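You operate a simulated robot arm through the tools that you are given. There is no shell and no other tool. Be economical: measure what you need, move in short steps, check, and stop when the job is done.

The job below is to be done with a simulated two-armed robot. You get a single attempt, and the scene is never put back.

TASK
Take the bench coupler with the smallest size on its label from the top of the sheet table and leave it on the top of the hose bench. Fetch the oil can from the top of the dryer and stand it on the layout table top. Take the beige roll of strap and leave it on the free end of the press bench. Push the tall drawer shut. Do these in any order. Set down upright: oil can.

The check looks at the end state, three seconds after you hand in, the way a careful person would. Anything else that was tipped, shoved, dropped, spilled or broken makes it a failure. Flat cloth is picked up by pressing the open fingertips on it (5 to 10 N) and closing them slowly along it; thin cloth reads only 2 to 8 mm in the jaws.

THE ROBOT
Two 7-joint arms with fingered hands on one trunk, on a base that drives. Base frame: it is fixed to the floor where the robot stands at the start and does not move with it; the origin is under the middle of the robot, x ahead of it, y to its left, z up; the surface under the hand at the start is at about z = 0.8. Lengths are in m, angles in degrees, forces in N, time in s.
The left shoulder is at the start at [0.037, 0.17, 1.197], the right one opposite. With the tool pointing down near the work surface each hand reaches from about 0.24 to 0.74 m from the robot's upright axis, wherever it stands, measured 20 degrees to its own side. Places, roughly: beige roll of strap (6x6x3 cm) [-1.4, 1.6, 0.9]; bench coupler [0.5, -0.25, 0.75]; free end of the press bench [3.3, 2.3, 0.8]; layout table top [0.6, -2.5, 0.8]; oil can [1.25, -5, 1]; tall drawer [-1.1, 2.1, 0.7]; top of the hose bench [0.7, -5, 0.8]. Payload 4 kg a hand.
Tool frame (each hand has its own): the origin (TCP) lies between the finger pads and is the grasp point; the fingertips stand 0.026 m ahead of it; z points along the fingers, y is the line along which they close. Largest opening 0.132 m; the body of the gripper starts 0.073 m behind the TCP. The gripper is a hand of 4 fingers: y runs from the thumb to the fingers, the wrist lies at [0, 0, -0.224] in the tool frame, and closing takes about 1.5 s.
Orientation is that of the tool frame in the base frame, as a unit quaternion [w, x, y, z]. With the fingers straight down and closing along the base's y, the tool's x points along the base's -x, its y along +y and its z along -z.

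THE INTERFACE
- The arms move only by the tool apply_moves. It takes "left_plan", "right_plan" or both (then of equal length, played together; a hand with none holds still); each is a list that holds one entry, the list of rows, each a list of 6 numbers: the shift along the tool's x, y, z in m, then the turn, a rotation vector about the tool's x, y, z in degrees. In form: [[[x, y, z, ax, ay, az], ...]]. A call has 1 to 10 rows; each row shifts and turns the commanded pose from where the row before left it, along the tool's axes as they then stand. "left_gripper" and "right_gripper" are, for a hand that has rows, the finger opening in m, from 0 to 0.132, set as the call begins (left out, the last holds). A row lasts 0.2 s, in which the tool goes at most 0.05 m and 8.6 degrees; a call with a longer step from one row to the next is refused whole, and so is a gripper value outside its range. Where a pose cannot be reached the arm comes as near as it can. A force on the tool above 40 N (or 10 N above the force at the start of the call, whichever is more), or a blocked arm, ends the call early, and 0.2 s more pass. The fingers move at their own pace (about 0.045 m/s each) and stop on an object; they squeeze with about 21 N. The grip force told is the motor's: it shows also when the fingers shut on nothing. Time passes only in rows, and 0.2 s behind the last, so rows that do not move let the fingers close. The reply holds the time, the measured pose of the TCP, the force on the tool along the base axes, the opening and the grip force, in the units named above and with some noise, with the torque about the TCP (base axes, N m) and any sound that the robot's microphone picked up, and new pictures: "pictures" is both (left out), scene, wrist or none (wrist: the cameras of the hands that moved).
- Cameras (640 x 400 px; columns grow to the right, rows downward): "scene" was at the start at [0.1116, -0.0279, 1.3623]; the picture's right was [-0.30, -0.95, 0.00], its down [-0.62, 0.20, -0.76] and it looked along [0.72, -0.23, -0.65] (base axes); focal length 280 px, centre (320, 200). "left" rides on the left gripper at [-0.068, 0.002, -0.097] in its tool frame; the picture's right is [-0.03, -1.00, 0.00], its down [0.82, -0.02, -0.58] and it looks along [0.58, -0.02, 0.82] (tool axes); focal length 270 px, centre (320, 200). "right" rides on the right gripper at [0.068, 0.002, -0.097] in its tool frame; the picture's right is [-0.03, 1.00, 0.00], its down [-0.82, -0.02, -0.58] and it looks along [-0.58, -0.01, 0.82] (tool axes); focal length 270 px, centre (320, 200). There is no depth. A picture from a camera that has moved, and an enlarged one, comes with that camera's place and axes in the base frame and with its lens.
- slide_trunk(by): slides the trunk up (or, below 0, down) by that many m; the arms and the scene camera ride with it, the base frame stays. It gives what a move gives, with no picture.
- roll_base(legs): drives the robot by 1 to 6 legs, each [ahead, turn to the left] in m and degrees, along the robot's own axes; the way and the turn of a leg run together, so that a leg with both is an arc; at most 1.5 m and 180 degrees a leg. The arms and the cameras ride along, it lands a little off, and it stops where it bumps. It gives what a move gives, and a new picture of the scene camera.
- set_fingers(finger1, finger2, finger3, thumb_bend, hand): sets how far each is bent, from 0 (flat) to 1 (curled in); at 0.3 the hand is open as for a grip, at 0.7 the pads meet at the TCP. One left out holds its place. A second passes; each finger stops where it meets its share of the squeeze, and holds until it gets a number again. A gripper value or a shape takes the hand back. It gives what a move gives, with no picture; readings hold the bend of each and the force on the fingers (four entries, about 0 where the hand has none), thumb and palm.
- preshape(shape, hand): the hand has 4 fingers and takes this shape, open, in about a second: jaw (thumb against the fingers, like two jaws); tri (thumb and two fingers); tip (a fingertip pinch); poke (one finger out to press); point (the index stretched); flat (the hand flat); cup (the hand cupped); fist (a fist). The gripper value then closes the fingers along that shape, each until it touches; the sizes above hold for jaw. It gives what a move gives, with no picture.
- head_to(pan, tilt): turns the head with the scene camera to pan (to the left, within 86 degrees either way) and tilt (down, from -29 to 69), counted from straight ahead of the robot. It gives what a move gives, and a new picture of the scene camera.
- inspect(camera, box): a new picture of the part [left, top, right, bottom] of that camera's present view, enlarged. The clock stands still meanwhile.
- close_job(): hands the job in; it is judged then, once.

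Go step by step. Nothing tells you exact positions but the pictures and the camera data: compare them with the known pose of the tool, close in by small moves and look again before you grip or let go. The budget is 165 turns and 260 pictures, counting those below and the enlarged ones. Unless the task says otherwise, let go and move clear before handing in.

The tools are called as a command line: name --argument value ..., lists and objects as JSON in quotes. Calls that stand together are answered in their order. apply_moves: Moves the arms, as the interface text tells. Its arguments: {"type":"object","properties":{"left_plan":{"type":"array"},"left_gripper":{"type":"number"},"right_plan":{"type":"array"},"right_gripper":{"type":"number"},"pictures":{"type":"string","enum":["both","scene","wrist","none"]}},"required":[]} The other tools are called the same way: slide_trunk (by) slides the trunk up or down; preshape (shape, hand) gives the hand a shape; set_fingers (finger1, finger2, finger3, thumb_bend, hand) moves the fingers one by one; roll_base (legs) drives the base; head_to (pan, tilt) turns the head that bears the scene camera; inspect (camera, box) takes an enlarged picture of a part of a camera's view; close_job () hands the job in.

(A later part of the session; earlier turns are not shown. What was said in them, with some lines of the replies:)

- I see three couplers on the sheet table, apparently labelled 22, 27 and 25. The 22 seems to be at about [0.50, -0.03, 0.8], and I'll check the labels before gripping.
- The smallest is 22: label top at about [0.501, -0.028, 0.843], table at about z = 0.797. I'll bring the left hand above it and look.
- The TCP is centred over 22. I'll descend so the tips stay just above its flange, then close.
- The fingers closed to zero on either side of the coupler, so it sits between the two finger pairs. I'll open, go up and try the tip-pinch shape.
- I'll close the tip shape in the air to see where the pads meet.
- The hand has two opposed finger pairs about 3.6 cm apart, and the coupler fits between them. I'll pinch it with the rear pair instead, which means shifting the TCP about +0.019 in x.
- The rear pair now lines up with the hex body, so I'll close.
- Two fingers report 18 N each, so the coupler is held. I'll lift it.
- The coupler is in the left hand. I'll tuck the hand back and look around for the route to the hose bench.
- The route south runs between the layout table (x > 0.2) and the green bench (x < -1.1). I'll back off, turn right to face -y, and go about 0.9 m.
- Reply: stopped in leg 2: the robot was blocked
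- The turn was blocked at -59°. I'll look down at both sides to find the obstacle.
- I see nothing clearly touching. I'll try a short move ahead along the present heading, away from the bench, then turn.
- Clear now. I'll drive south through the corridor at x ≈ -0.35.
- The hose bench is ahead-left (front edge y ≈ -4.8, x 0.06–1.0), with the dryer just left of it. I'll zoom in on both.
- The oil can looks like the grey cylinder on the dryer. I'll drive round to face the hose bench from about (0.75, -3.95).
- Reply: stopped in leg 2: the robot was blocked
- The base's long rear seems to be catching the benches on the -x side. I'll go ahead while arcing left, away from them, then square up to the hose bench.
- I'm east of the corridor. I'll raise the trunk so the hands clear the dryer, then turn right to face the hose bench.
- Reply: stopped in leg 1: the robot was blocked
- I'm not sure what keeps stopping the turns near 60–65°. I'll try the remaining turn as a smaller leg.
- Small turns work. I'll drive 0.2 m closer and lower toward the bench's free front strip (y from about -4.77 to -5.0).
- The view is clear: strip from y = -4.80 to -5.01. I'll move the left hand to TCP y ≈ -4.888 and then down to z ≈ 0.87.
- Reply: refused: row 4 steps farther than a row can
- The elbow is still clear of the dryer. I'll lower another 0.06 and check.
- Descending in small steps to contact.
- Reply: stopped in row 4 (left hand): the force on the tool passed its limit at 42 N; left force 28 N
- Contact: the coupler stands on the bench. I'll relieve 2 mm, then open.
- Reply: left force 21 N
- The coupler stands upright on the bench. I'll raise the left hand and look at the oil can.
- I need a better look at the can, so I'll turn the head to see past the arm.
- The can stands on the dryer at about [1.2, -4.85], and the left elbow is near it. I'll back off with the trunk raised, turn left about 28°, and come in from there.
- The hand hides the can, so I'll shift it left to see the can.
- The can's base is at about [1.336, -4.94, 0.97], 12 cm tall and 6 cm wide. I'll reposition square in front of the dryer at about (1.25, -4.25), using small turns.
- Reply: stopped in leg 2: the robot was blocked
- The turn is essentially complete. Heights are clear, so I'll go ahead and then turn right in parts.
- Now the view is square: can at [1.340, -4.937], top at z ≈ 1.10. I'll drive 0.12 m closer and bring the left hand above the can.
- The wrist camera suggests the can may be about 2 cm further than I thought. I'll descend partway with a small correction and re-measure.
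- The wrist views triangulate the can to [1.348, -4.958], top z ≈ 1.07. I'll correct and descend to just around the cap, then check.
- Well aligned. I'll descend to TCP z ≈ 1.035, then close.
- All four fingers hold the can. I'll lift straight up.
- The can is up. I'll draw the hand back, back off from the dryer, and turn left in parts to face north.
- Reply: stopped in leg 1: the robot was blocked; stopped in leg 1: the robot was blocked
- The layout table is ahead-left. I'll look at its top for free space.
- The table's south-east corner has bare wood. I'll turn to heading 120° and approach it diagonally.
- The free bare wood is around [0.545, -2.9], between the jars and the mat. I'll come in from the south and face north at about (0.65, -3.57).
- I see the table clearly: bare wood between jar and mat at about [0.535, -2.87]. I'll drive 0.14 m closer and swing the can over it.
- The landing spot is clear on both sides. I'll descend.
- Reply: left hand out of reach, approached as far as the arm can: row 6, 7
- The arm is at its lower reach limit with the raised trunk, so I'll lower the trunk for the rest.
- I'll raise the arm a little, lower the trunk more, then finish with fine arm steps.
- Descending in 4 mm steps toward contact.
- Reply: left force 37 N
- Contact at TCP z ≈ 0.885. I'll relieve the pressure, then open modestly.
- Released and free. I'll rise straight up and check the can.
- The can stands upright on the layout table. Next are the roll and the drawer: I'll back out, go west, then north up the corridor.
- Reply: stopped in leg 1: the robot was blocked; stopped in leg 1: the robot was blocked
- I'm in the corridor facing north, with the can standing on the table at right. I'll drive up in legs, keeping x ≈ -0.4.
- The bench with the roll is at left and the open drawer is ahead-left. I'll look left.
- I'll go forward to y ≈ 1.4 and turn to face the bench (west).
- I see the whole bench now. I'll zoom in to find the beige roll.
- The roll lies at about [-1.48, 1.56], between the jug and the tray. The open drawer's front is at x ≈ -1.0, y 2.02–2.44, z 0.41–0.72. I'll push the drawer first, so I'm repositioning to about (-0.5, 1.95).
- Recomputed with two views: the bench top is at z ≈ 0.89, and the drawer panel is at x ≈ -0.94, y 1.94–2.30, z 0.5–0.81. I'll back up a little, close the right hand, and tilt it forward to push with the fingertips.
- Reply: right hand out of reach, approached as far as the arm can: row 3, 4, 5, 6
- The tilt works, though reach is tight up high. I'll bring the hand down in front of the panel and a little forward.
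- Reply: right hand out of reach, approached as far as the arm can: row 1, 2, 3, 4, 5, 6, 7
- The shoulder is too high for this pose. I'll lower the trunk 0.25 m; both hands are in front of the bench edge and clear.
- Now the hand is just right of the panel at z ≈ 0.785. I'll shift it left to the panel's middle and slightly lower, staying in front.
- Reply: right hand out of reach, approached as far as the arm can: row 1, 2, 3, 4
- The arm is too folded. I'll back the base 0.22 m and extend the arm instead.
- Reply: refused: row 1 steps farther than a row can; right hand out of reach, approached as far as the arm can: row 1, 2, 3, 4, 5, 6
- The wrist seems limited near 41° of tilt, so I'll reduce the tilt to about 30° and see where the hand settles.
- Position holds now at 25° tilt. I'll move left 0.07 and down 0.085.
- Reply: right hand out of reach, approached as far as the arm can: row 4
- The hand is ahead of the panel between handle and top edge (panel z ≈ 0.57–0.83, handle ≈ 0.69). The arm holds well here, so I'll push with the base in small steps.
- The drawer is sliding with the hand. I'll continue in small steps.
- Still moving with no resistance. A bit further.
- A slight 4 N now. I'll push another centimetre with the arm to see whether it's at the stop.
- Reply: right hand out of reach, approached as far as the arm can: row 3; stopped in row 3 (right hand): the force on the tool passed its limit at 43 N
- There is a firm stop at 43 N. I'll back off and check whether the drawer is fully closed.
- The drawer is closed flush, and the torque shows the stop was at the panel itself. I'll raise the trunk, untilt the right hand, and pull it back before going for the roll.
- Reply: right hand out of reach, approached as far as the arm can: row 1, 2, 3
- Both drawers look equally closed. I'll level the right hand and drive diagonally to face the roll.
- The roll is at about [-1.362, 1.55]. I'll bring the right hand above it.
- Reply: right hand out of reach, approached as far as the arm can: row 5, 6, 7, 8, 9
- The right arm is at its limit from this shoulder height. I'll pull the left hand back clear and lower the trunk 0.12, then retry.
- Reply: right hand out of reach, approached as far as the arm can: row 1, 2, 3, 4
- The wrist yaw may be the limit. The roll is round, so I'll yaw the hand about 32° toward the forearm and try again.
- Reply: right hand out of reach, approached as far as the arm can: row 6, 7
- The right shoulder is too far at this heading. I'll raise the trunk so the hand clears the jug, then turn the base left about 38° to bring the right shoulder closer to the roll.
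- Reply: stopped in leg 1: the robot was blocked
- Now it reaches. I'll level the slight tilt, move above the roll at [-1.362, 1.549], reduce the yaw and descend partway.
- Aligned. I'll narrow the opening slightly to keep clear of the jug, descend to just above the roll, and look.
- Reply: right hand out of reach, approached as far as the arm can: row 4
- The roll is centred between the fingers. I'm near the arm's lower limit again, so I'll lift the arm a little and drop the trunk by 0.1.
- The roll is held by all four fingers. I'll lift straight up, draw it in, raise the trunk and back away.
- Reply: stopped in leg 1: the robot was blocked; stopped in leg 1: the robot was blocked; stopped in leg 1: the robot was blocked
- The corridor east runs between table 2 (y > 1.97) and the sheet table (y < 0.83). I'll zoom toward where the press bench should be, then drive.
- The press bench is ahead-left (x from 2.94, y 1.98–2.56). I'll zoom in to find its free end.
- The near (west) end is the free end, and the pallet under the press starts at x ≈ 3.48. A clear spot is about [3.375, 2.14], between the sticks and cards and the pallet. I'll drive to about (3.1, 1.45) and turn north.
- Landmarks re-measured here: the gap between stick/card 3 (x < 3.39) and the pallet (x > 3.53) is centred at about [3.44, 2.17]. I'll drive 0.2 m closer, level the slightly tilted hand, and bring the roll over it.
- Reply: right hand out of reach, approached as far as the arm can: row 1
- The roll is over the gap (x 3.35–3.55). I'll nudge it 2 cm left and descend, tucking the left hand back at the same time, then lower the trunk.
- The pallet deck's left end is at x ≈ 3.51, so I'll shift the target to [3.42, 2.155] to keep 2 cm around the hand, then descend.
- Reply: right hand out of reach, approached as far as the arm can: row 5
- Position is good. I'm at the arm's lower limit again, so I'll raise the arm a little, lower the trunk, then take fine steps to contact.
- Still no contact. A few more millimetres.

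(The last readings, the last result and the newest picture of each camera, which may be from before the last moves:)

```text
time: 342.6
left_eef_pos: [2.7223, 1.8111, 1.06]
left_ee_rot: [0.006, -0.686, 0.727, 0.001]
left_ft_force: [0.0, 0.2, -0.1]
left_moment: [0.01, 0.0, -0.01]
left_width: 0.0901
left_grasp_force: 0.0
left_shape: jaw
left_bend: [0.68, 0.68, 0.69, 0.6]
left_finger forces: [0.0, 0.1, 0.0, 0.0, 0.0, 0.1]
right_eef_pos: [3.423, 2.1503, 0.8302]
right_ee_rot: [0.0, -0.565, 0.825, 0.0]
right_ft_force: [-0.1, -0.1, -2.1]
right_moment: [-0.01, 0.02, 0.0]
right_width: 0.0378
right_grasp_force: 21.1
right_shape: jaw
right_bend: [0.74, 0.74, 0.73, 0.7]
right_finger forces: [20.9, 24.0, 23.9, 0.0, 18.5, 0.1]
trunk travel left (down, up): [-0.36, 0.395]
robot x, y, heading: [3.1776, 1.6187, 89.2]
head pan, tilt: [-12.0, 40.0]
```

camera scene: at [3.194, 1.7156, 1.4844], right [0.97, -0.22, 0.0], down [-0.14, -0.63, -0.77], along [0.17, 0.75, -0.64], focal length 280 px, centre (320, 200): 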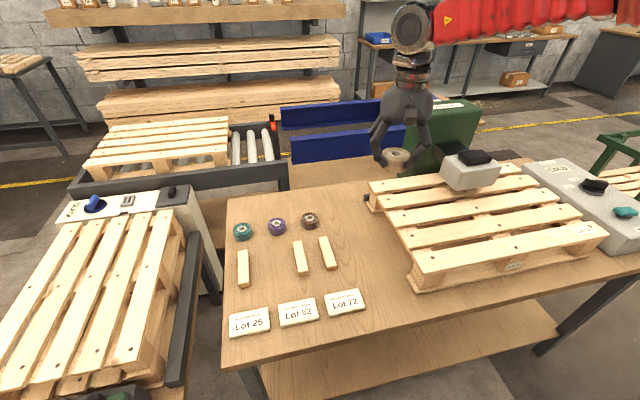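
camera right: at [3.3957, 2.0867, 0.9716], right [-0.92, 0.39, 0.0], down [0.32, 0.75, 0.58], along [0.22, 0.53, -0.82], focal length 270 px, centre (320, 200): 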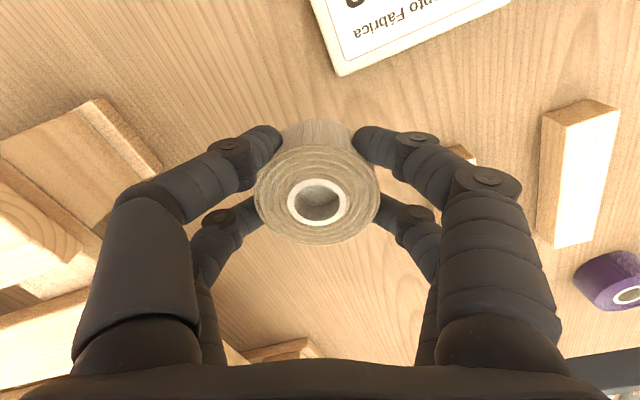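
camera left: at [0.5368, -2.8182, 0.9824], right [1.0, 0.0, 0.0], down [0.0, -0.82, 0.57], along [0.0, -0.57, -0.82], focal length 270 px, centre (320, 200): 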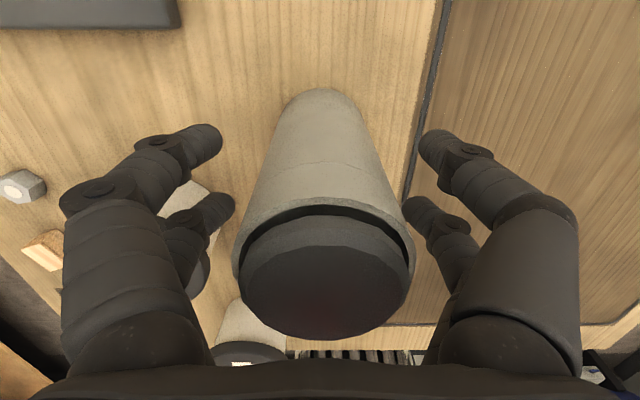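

apply_moves --right_plan '[[[0, 0, 0.002, 0, 0, 0], [0, 0, 0.002, 0, 0, 0], [0, 0, 0.002, 0, 0, 0], [0, 0, 0.002, 0, 0, 0], [0, 0, 0, 0, 0, 0]]]' --pictures "none"

inspect --camera "scene" --box '[320, 180, 440, 270]'

```text
time: 343.8
left_eef_pos: [2.7211, 1.8118, 1.0596]
left_ee_rot: [0.006, -0.686, 0.727, 0.001]
left_ft_force: [0.5, 0.3, 0.0]
left_moment: [-0.01, -0.03, 0.02]
left_width: 0.0901
left_grasp_force: 0.1
left_shape: jaw
left_bend: [0.68, 0.68, 0.69, 0.6]
left_finger forces: [0.0, 0.0, 0.0, 0.0, 0.0, 0.1]
right_eef_pos: [3.4224, 2.1505, 0.8207]
right_ee_rot: [0.0, -0.565, 0.825, 0.0]
right_ft_force: [-0.4, 0.0, -1.5]
right_moment: [-0.01, 0.01, 0.02]
right_width: 0.0381
right_grasp_force: 20.8
right_shape: jaw
right_bend: [0.74, 0.74, 0.73, 0.7]
right_finger forces: [20.9, 24.1, 24.0, 0.0, 18.4, 0.0]
trunk travel left (down, up): [-0.36, 0.395]
robot x, y, heading: [3.1793, 1.6222, 88.7]
head pan, tilt: [-12.0, 40.0]
```

```text
4.44 times, centred on (380, 225) of scene
camera zoom: at [3.1949, 1.7483, 1.2978], right [0.97, -0.22, 0.0], down [-0.14, -0.63, -0.77], along [0.17, 0.75, -0.64], focal length 1246 px, centre (53, 89)
```

zoom: 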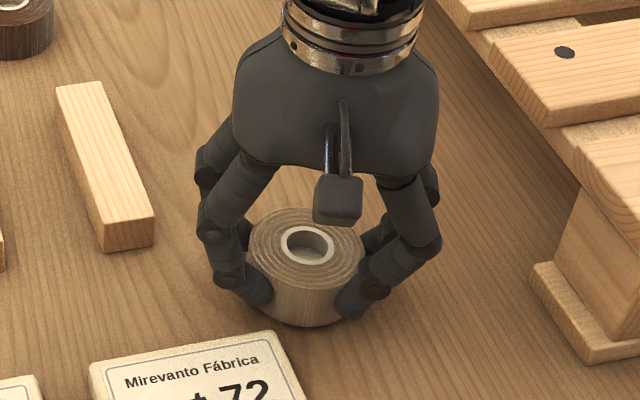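

apply_moves --right_plan '[[[0, 0, 0.003, 0, 0, 0], [0, 0, 0.003, 0, 0, 0], [0, 0, 0.003, 0, 0, 0], [0, 0, 0.003, 0, 0, 0], [0, 0, 0.003, 0, 0, 0], [0, 0, 0, 0, 0, 0]]]' --pictures "none"

```text
time: 345.0
left_eef_pos: [2.7208, 1.8113, 1.0613]
left_ee_rot: [0.008, -0.686, 0.728, 0.002]
left_ft_force: [0.3, 0.5, 0.4]
left_moment: [-0.03, 0.0, 0.0]
left_width: 0.0902
left_grasp_force: 0.1
left_shape: jaw
left_bend: [0.68, 0.68, 0.69, 0.6]
left_finger forces: [0.0, 0.1, 0.0, 0.1, 0.1, 0.1]
right_eef_pos: [3.4213, 2.15, 0.8144]
right_ee_rot: [0.001, -0.564, 0.826, 0.004]
right_ft_force: [3.1, -10.9, 23.1]
right_moment: [-0.19, -0.33, -0.11]
right_width: 0.0397
right_grasp_force: 21.1
right_shape: jaw
right_bend: [0.75, 0.74, 0.74, 0.71]
right_finger forces: [23.3, 24.1, 26.0, 0.1, 24.5, 0.1]
trunk travel left (down, up): [-0.36, 0.395]
robot x, y, heading: [3.1763, 1.6183, 88.8]
head pan, tilt: [-12.0, 40.0]
stopped in row 5 (right hand): the force on the tool passed its limit at 43 N (the readings are from after the stop); the commanded pose is now the measured one
```

Contact. I'll relieve slightly, open modestly, and rise straight up.

apply_moves --right_plan '[[[0, 0, -0.003, 0, 0, 0], [0, 0, 0, 0, 0, 0]]]' --pictures "none"

apply_moves --right_plan '[[[0, 0, 0, 0, 0, 0], [0, 0, 0, 0, 0, 0], [0, 0, 0, 0, 0, 0], [0, 0, 0, 0, 0, 0]]]' --right_gripper 0.075 --pictures "wrist"

```text
time: 345.6
left_eef_pos: [2.7203, 1.8095, 1.0608]
left_ee_rot: [0.006, -0.686, 0.728, 0.002]
left_ft_force: [-1.2, 0.7, -0.9]
left_moment: [0.01, 0.0, -0.02]
left_width: 0.0902
left_grasp_force: 0.0
left_shape: jaw
left_bend: [0.68, 0.68, 0.69, 0.6]
left_finger forces: [0.0, 0.0, 0.1, 0.0, 0.1, 0.0]
right_eef_pos: [3.4212, 2.1521, 0.8155]
right_ee_rot: [0.001, -0.566, 0.825, 0.003]
right_ft_force: [0.3, -6.4, 11.4]
right_moment: [-0.09, -0.22, -0.12]
right_width: 0.0396
right_grasp_force: 21.1
right_shape: jaw
right_bend: [0.74, 0.74, 0.74, 0.71]
right_finger forces: [23.5, 25.4, 25.0, 0.0, 22.5, 0.0]
trunk travel left (down, up): [-0.36, 0.395]
robot x, y, heading: [3.1738, 1.6208, 89.1]
head pan, tilt: [-12.0, 40.0]
```

```text
time: 346.6
left_eef_pos: [2.7211, 1.8119, 1.0597]
left_ee_rot: [0.006, -0.687, 0.727, 0.001]
left_ft_force: [-0.3, 0.2, -0.2]
left_moment: [0.01, 0.01, -0.03]
left_width: 0.0899
left_grasp_force: 0.0
left_shape: jaw
left_bend: [0.68, 0.68, 0.69, 0.6]
left_finger forces: [0.0, 0.0, 0.0, 0.0, 0.0, 0.0]
right_eef_pos: [3.4219, 2.1521, 0.8146]
right_ee_rot: [0.0, -0.565, 0.825, 0.003]
right_ft_force: [-0.1, 0.3, 0.1]
right_moment: [-0.03, -0.03, 0.04]
right_width: 0.0743
right_grasp_force: 0.0
right_shape: jaw
right_bend: [0.72, 0.72, 0.72, 0.7]
right_finger forces: [0.0, 0.0, 0.0, 0.0, 0.0, 0.0]
trunk travel left (down, up): [-0.36, 0.395]
robot x, y, heading: [3.1741, 1.6194, 89.0]
head pan, tilt: [-12.0, 40.0]
camera right: at [3.3951, 2.0888, 0.9109], right [-0.92, 0.39, 0.0], down [0.32, 0.75, 0.58], along [0.22, 0.54, -0.81], focal length 270 px, centre (320, 200)
```

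right: 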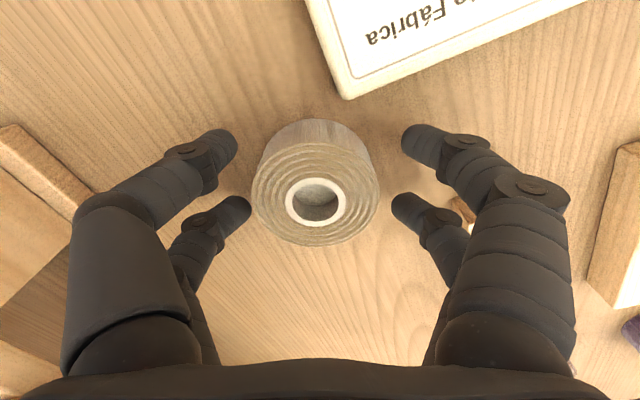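

The roll is free and lying flat. I'll rise straight up, raise the trunk, and back off to check.

apply_moves --right_plan '[[[0, 0, -0.02, 0, 0, 0], [0, 0, -0.03, 0, 0, 0], [0, 0, -0.045, 0, 0, 0], [0, 0, -0.045, 0, 0, 0], [0, 0, -0.045, 0, 0, 0], [0, 0, -0.045, 0, 0, 0], [0, 0, 0, 0, 0, 0]]]' --pictures "none"

slide_trunk --by 0.15

roll_base --legs '[[-0.2, 0]]'

inspect --camera "scene" --box '[200, 120, 520, 320]'

```text
time: 348.2
left_eef_pos: [2.7213, 1.8128, 1.0592]
left_ee_rot: [0.006, -0.687, 0.727, 0.001]
left_ft_force: [0.5, -0.2, -0.2]
left_moment: [0.0, 0.01, 0.02]
left_width: 0.09
left_grasp_force: 0.1
left_shape: jaw
left_bend: [0.68, 0.68, 0.69, 0.6]
left_finger forces: [0.0, 0.1, 0.0, 0.1, 0.0, 0.0]
right_eef_pos: [3.421, 2.1516, 1.0452]
right_ee_rot: [0.0, -0.565, 0.825, 0.003]
right_ft_force: [1.3, 0.1, 0.1]
right_moment: [-0.02, -0.02, 0.01]
right_width: 0.0745
right_grasp_force: 0.1
right_shape: jaw
right_bend: [0.72, 0.72, 0.72, 0.7]
right_finger forces: [0.0, 0.1, 0.1, 0.1, 0.1, 0.0]
trunk travel left (down, up): [-0.36, 0.395]
robot x, y, heading: [3.1772, 1.6204, 89.2]
head pan, tilt: [-12.0, 40.0]
```

```text
time: 349.9
left_eef_pos: [2.7218, 1.8119, 1.2097]
left_ee_rot: [0.006, -0.686, 0.727, 0.0]
left_ft_force: [-0.1, 0.3, 0.9]
left_moment: [0.01, 0.0, 0.02]
left_width: 0.0899
left_grasp_force: 0.1
left_shape: jaw
left_bend: [0.68, 0.68, 0.69, 0.6]
left_finger forces: [0.0, 0.1, 0.0, 0.0, 0.0, 0.0]
right_eef_pos: [3.421, 2.151, 1.1947]
right_ee_rot: [0.002, -0.565, 0.825, 0.003]
right_ft_force: [-0.3, 0.3, -0.9]
right_moment: [-0.02, 0.03, -0.01]
right_width: 0.0746
right_grasp_force: 0.0
right_shape: jaw
right_bend: [0.72, 0.72, 0.72, 0.7]
right_finger forces: [0.1, 0.0, 0.0, 0.1, 0.0, 0.0]
trunk travel left (down, up): [-0.51, 0.245]
robot x, y, heading: [3.1753, 1.6185, 88.6]
head pan, tilt: [-12.0, 40.0]
```

```text
time: 351.5
left_eef_pos: [2.7175, 1.6105, 1.2091]
left_ee_rot: [0.007, -0.687, 0.727, 0.002]
left_ft_force: [-0.1, -0.1, -0.8]
left_moment: [0.05, -0.01, 0.0]
left_width: 0.0898
left_grasp_force: 0.0
left_shape: jaw
left_bend: [0.68, 0.68, 0.69, 0.6]
left_finger forces: [0.0, 0.0, 0.1, 0.0, 0.1, 0.0]
right_eef_pos: [3.4181, 1.9505, 1.1951]
right_ee_rot: [0.001, -0.565, 0.825, 0.004]
right_ft_force: [-0.1, 0.0, -0.3]
right_moment: [0.01, 0.0, 0.01]
right_width: 0.0746
right_grasp_force: 0.1
right_shape: jaw
right_bend: [0.72, 0.72, 0.72, 0.7]
right_finger forces: [0.0, 0.0, 0.0, 0.0, 0.1, 0.1]
trunk travel left (down, up): [-0.51, 0.245]
robot x, y, heading: [3.1728, 1.4206, 89.0]
head pan, tilt: [-12.0, 40.0]
camera scene: at [3.191, 1.519, 1.4492], right [0.97, -0.22, 0.0], down [-0.14, -0.63, -0.77], along [0.17, 0.75, -0.64], focal length 280 px, centre (320, 200)
```

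scene: 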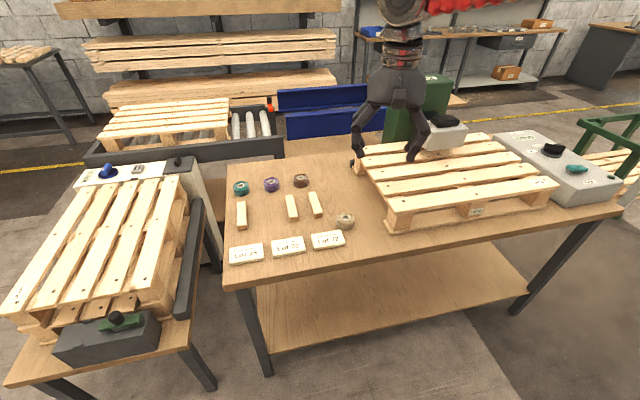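

```text
2.00 times, centred on (360, 220) of scene
camera zoom: at [3.191, 1.519, 1.4492], right [0.97, -0.22, 0.0], down [-0.14, -0.63, -0.77], along [0.17, 0.75, -0.64], focal length 561 px, centre (240, 160)
```

zoom: 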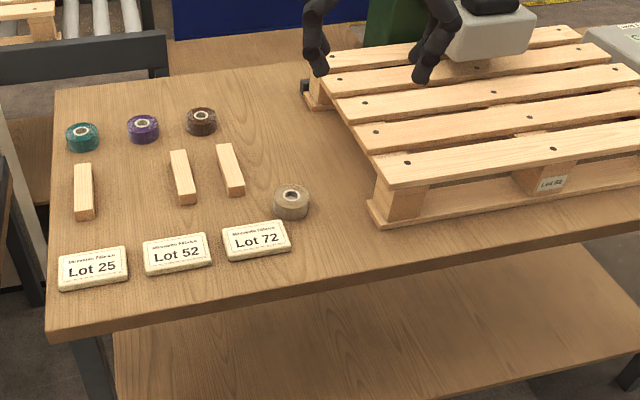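

The roll lies flat on the press bench's free end, with nothing else moved and both hands clear. The other three jobs were checked earlier, so I'm handing in.

close_job

```text
The job is handed in.
```

I handed the job in with all four tasks done; the result of the check isn't back yet.
- **Coupler:** number 22, the smallest, stands on the hose bench.
- **Oil can:** it stands upright on the layout table.
- **Strap:** the beige roll lies flat on the free end of the press bench.
- **Drawer:** the tall drawer is pushed in to its stop.
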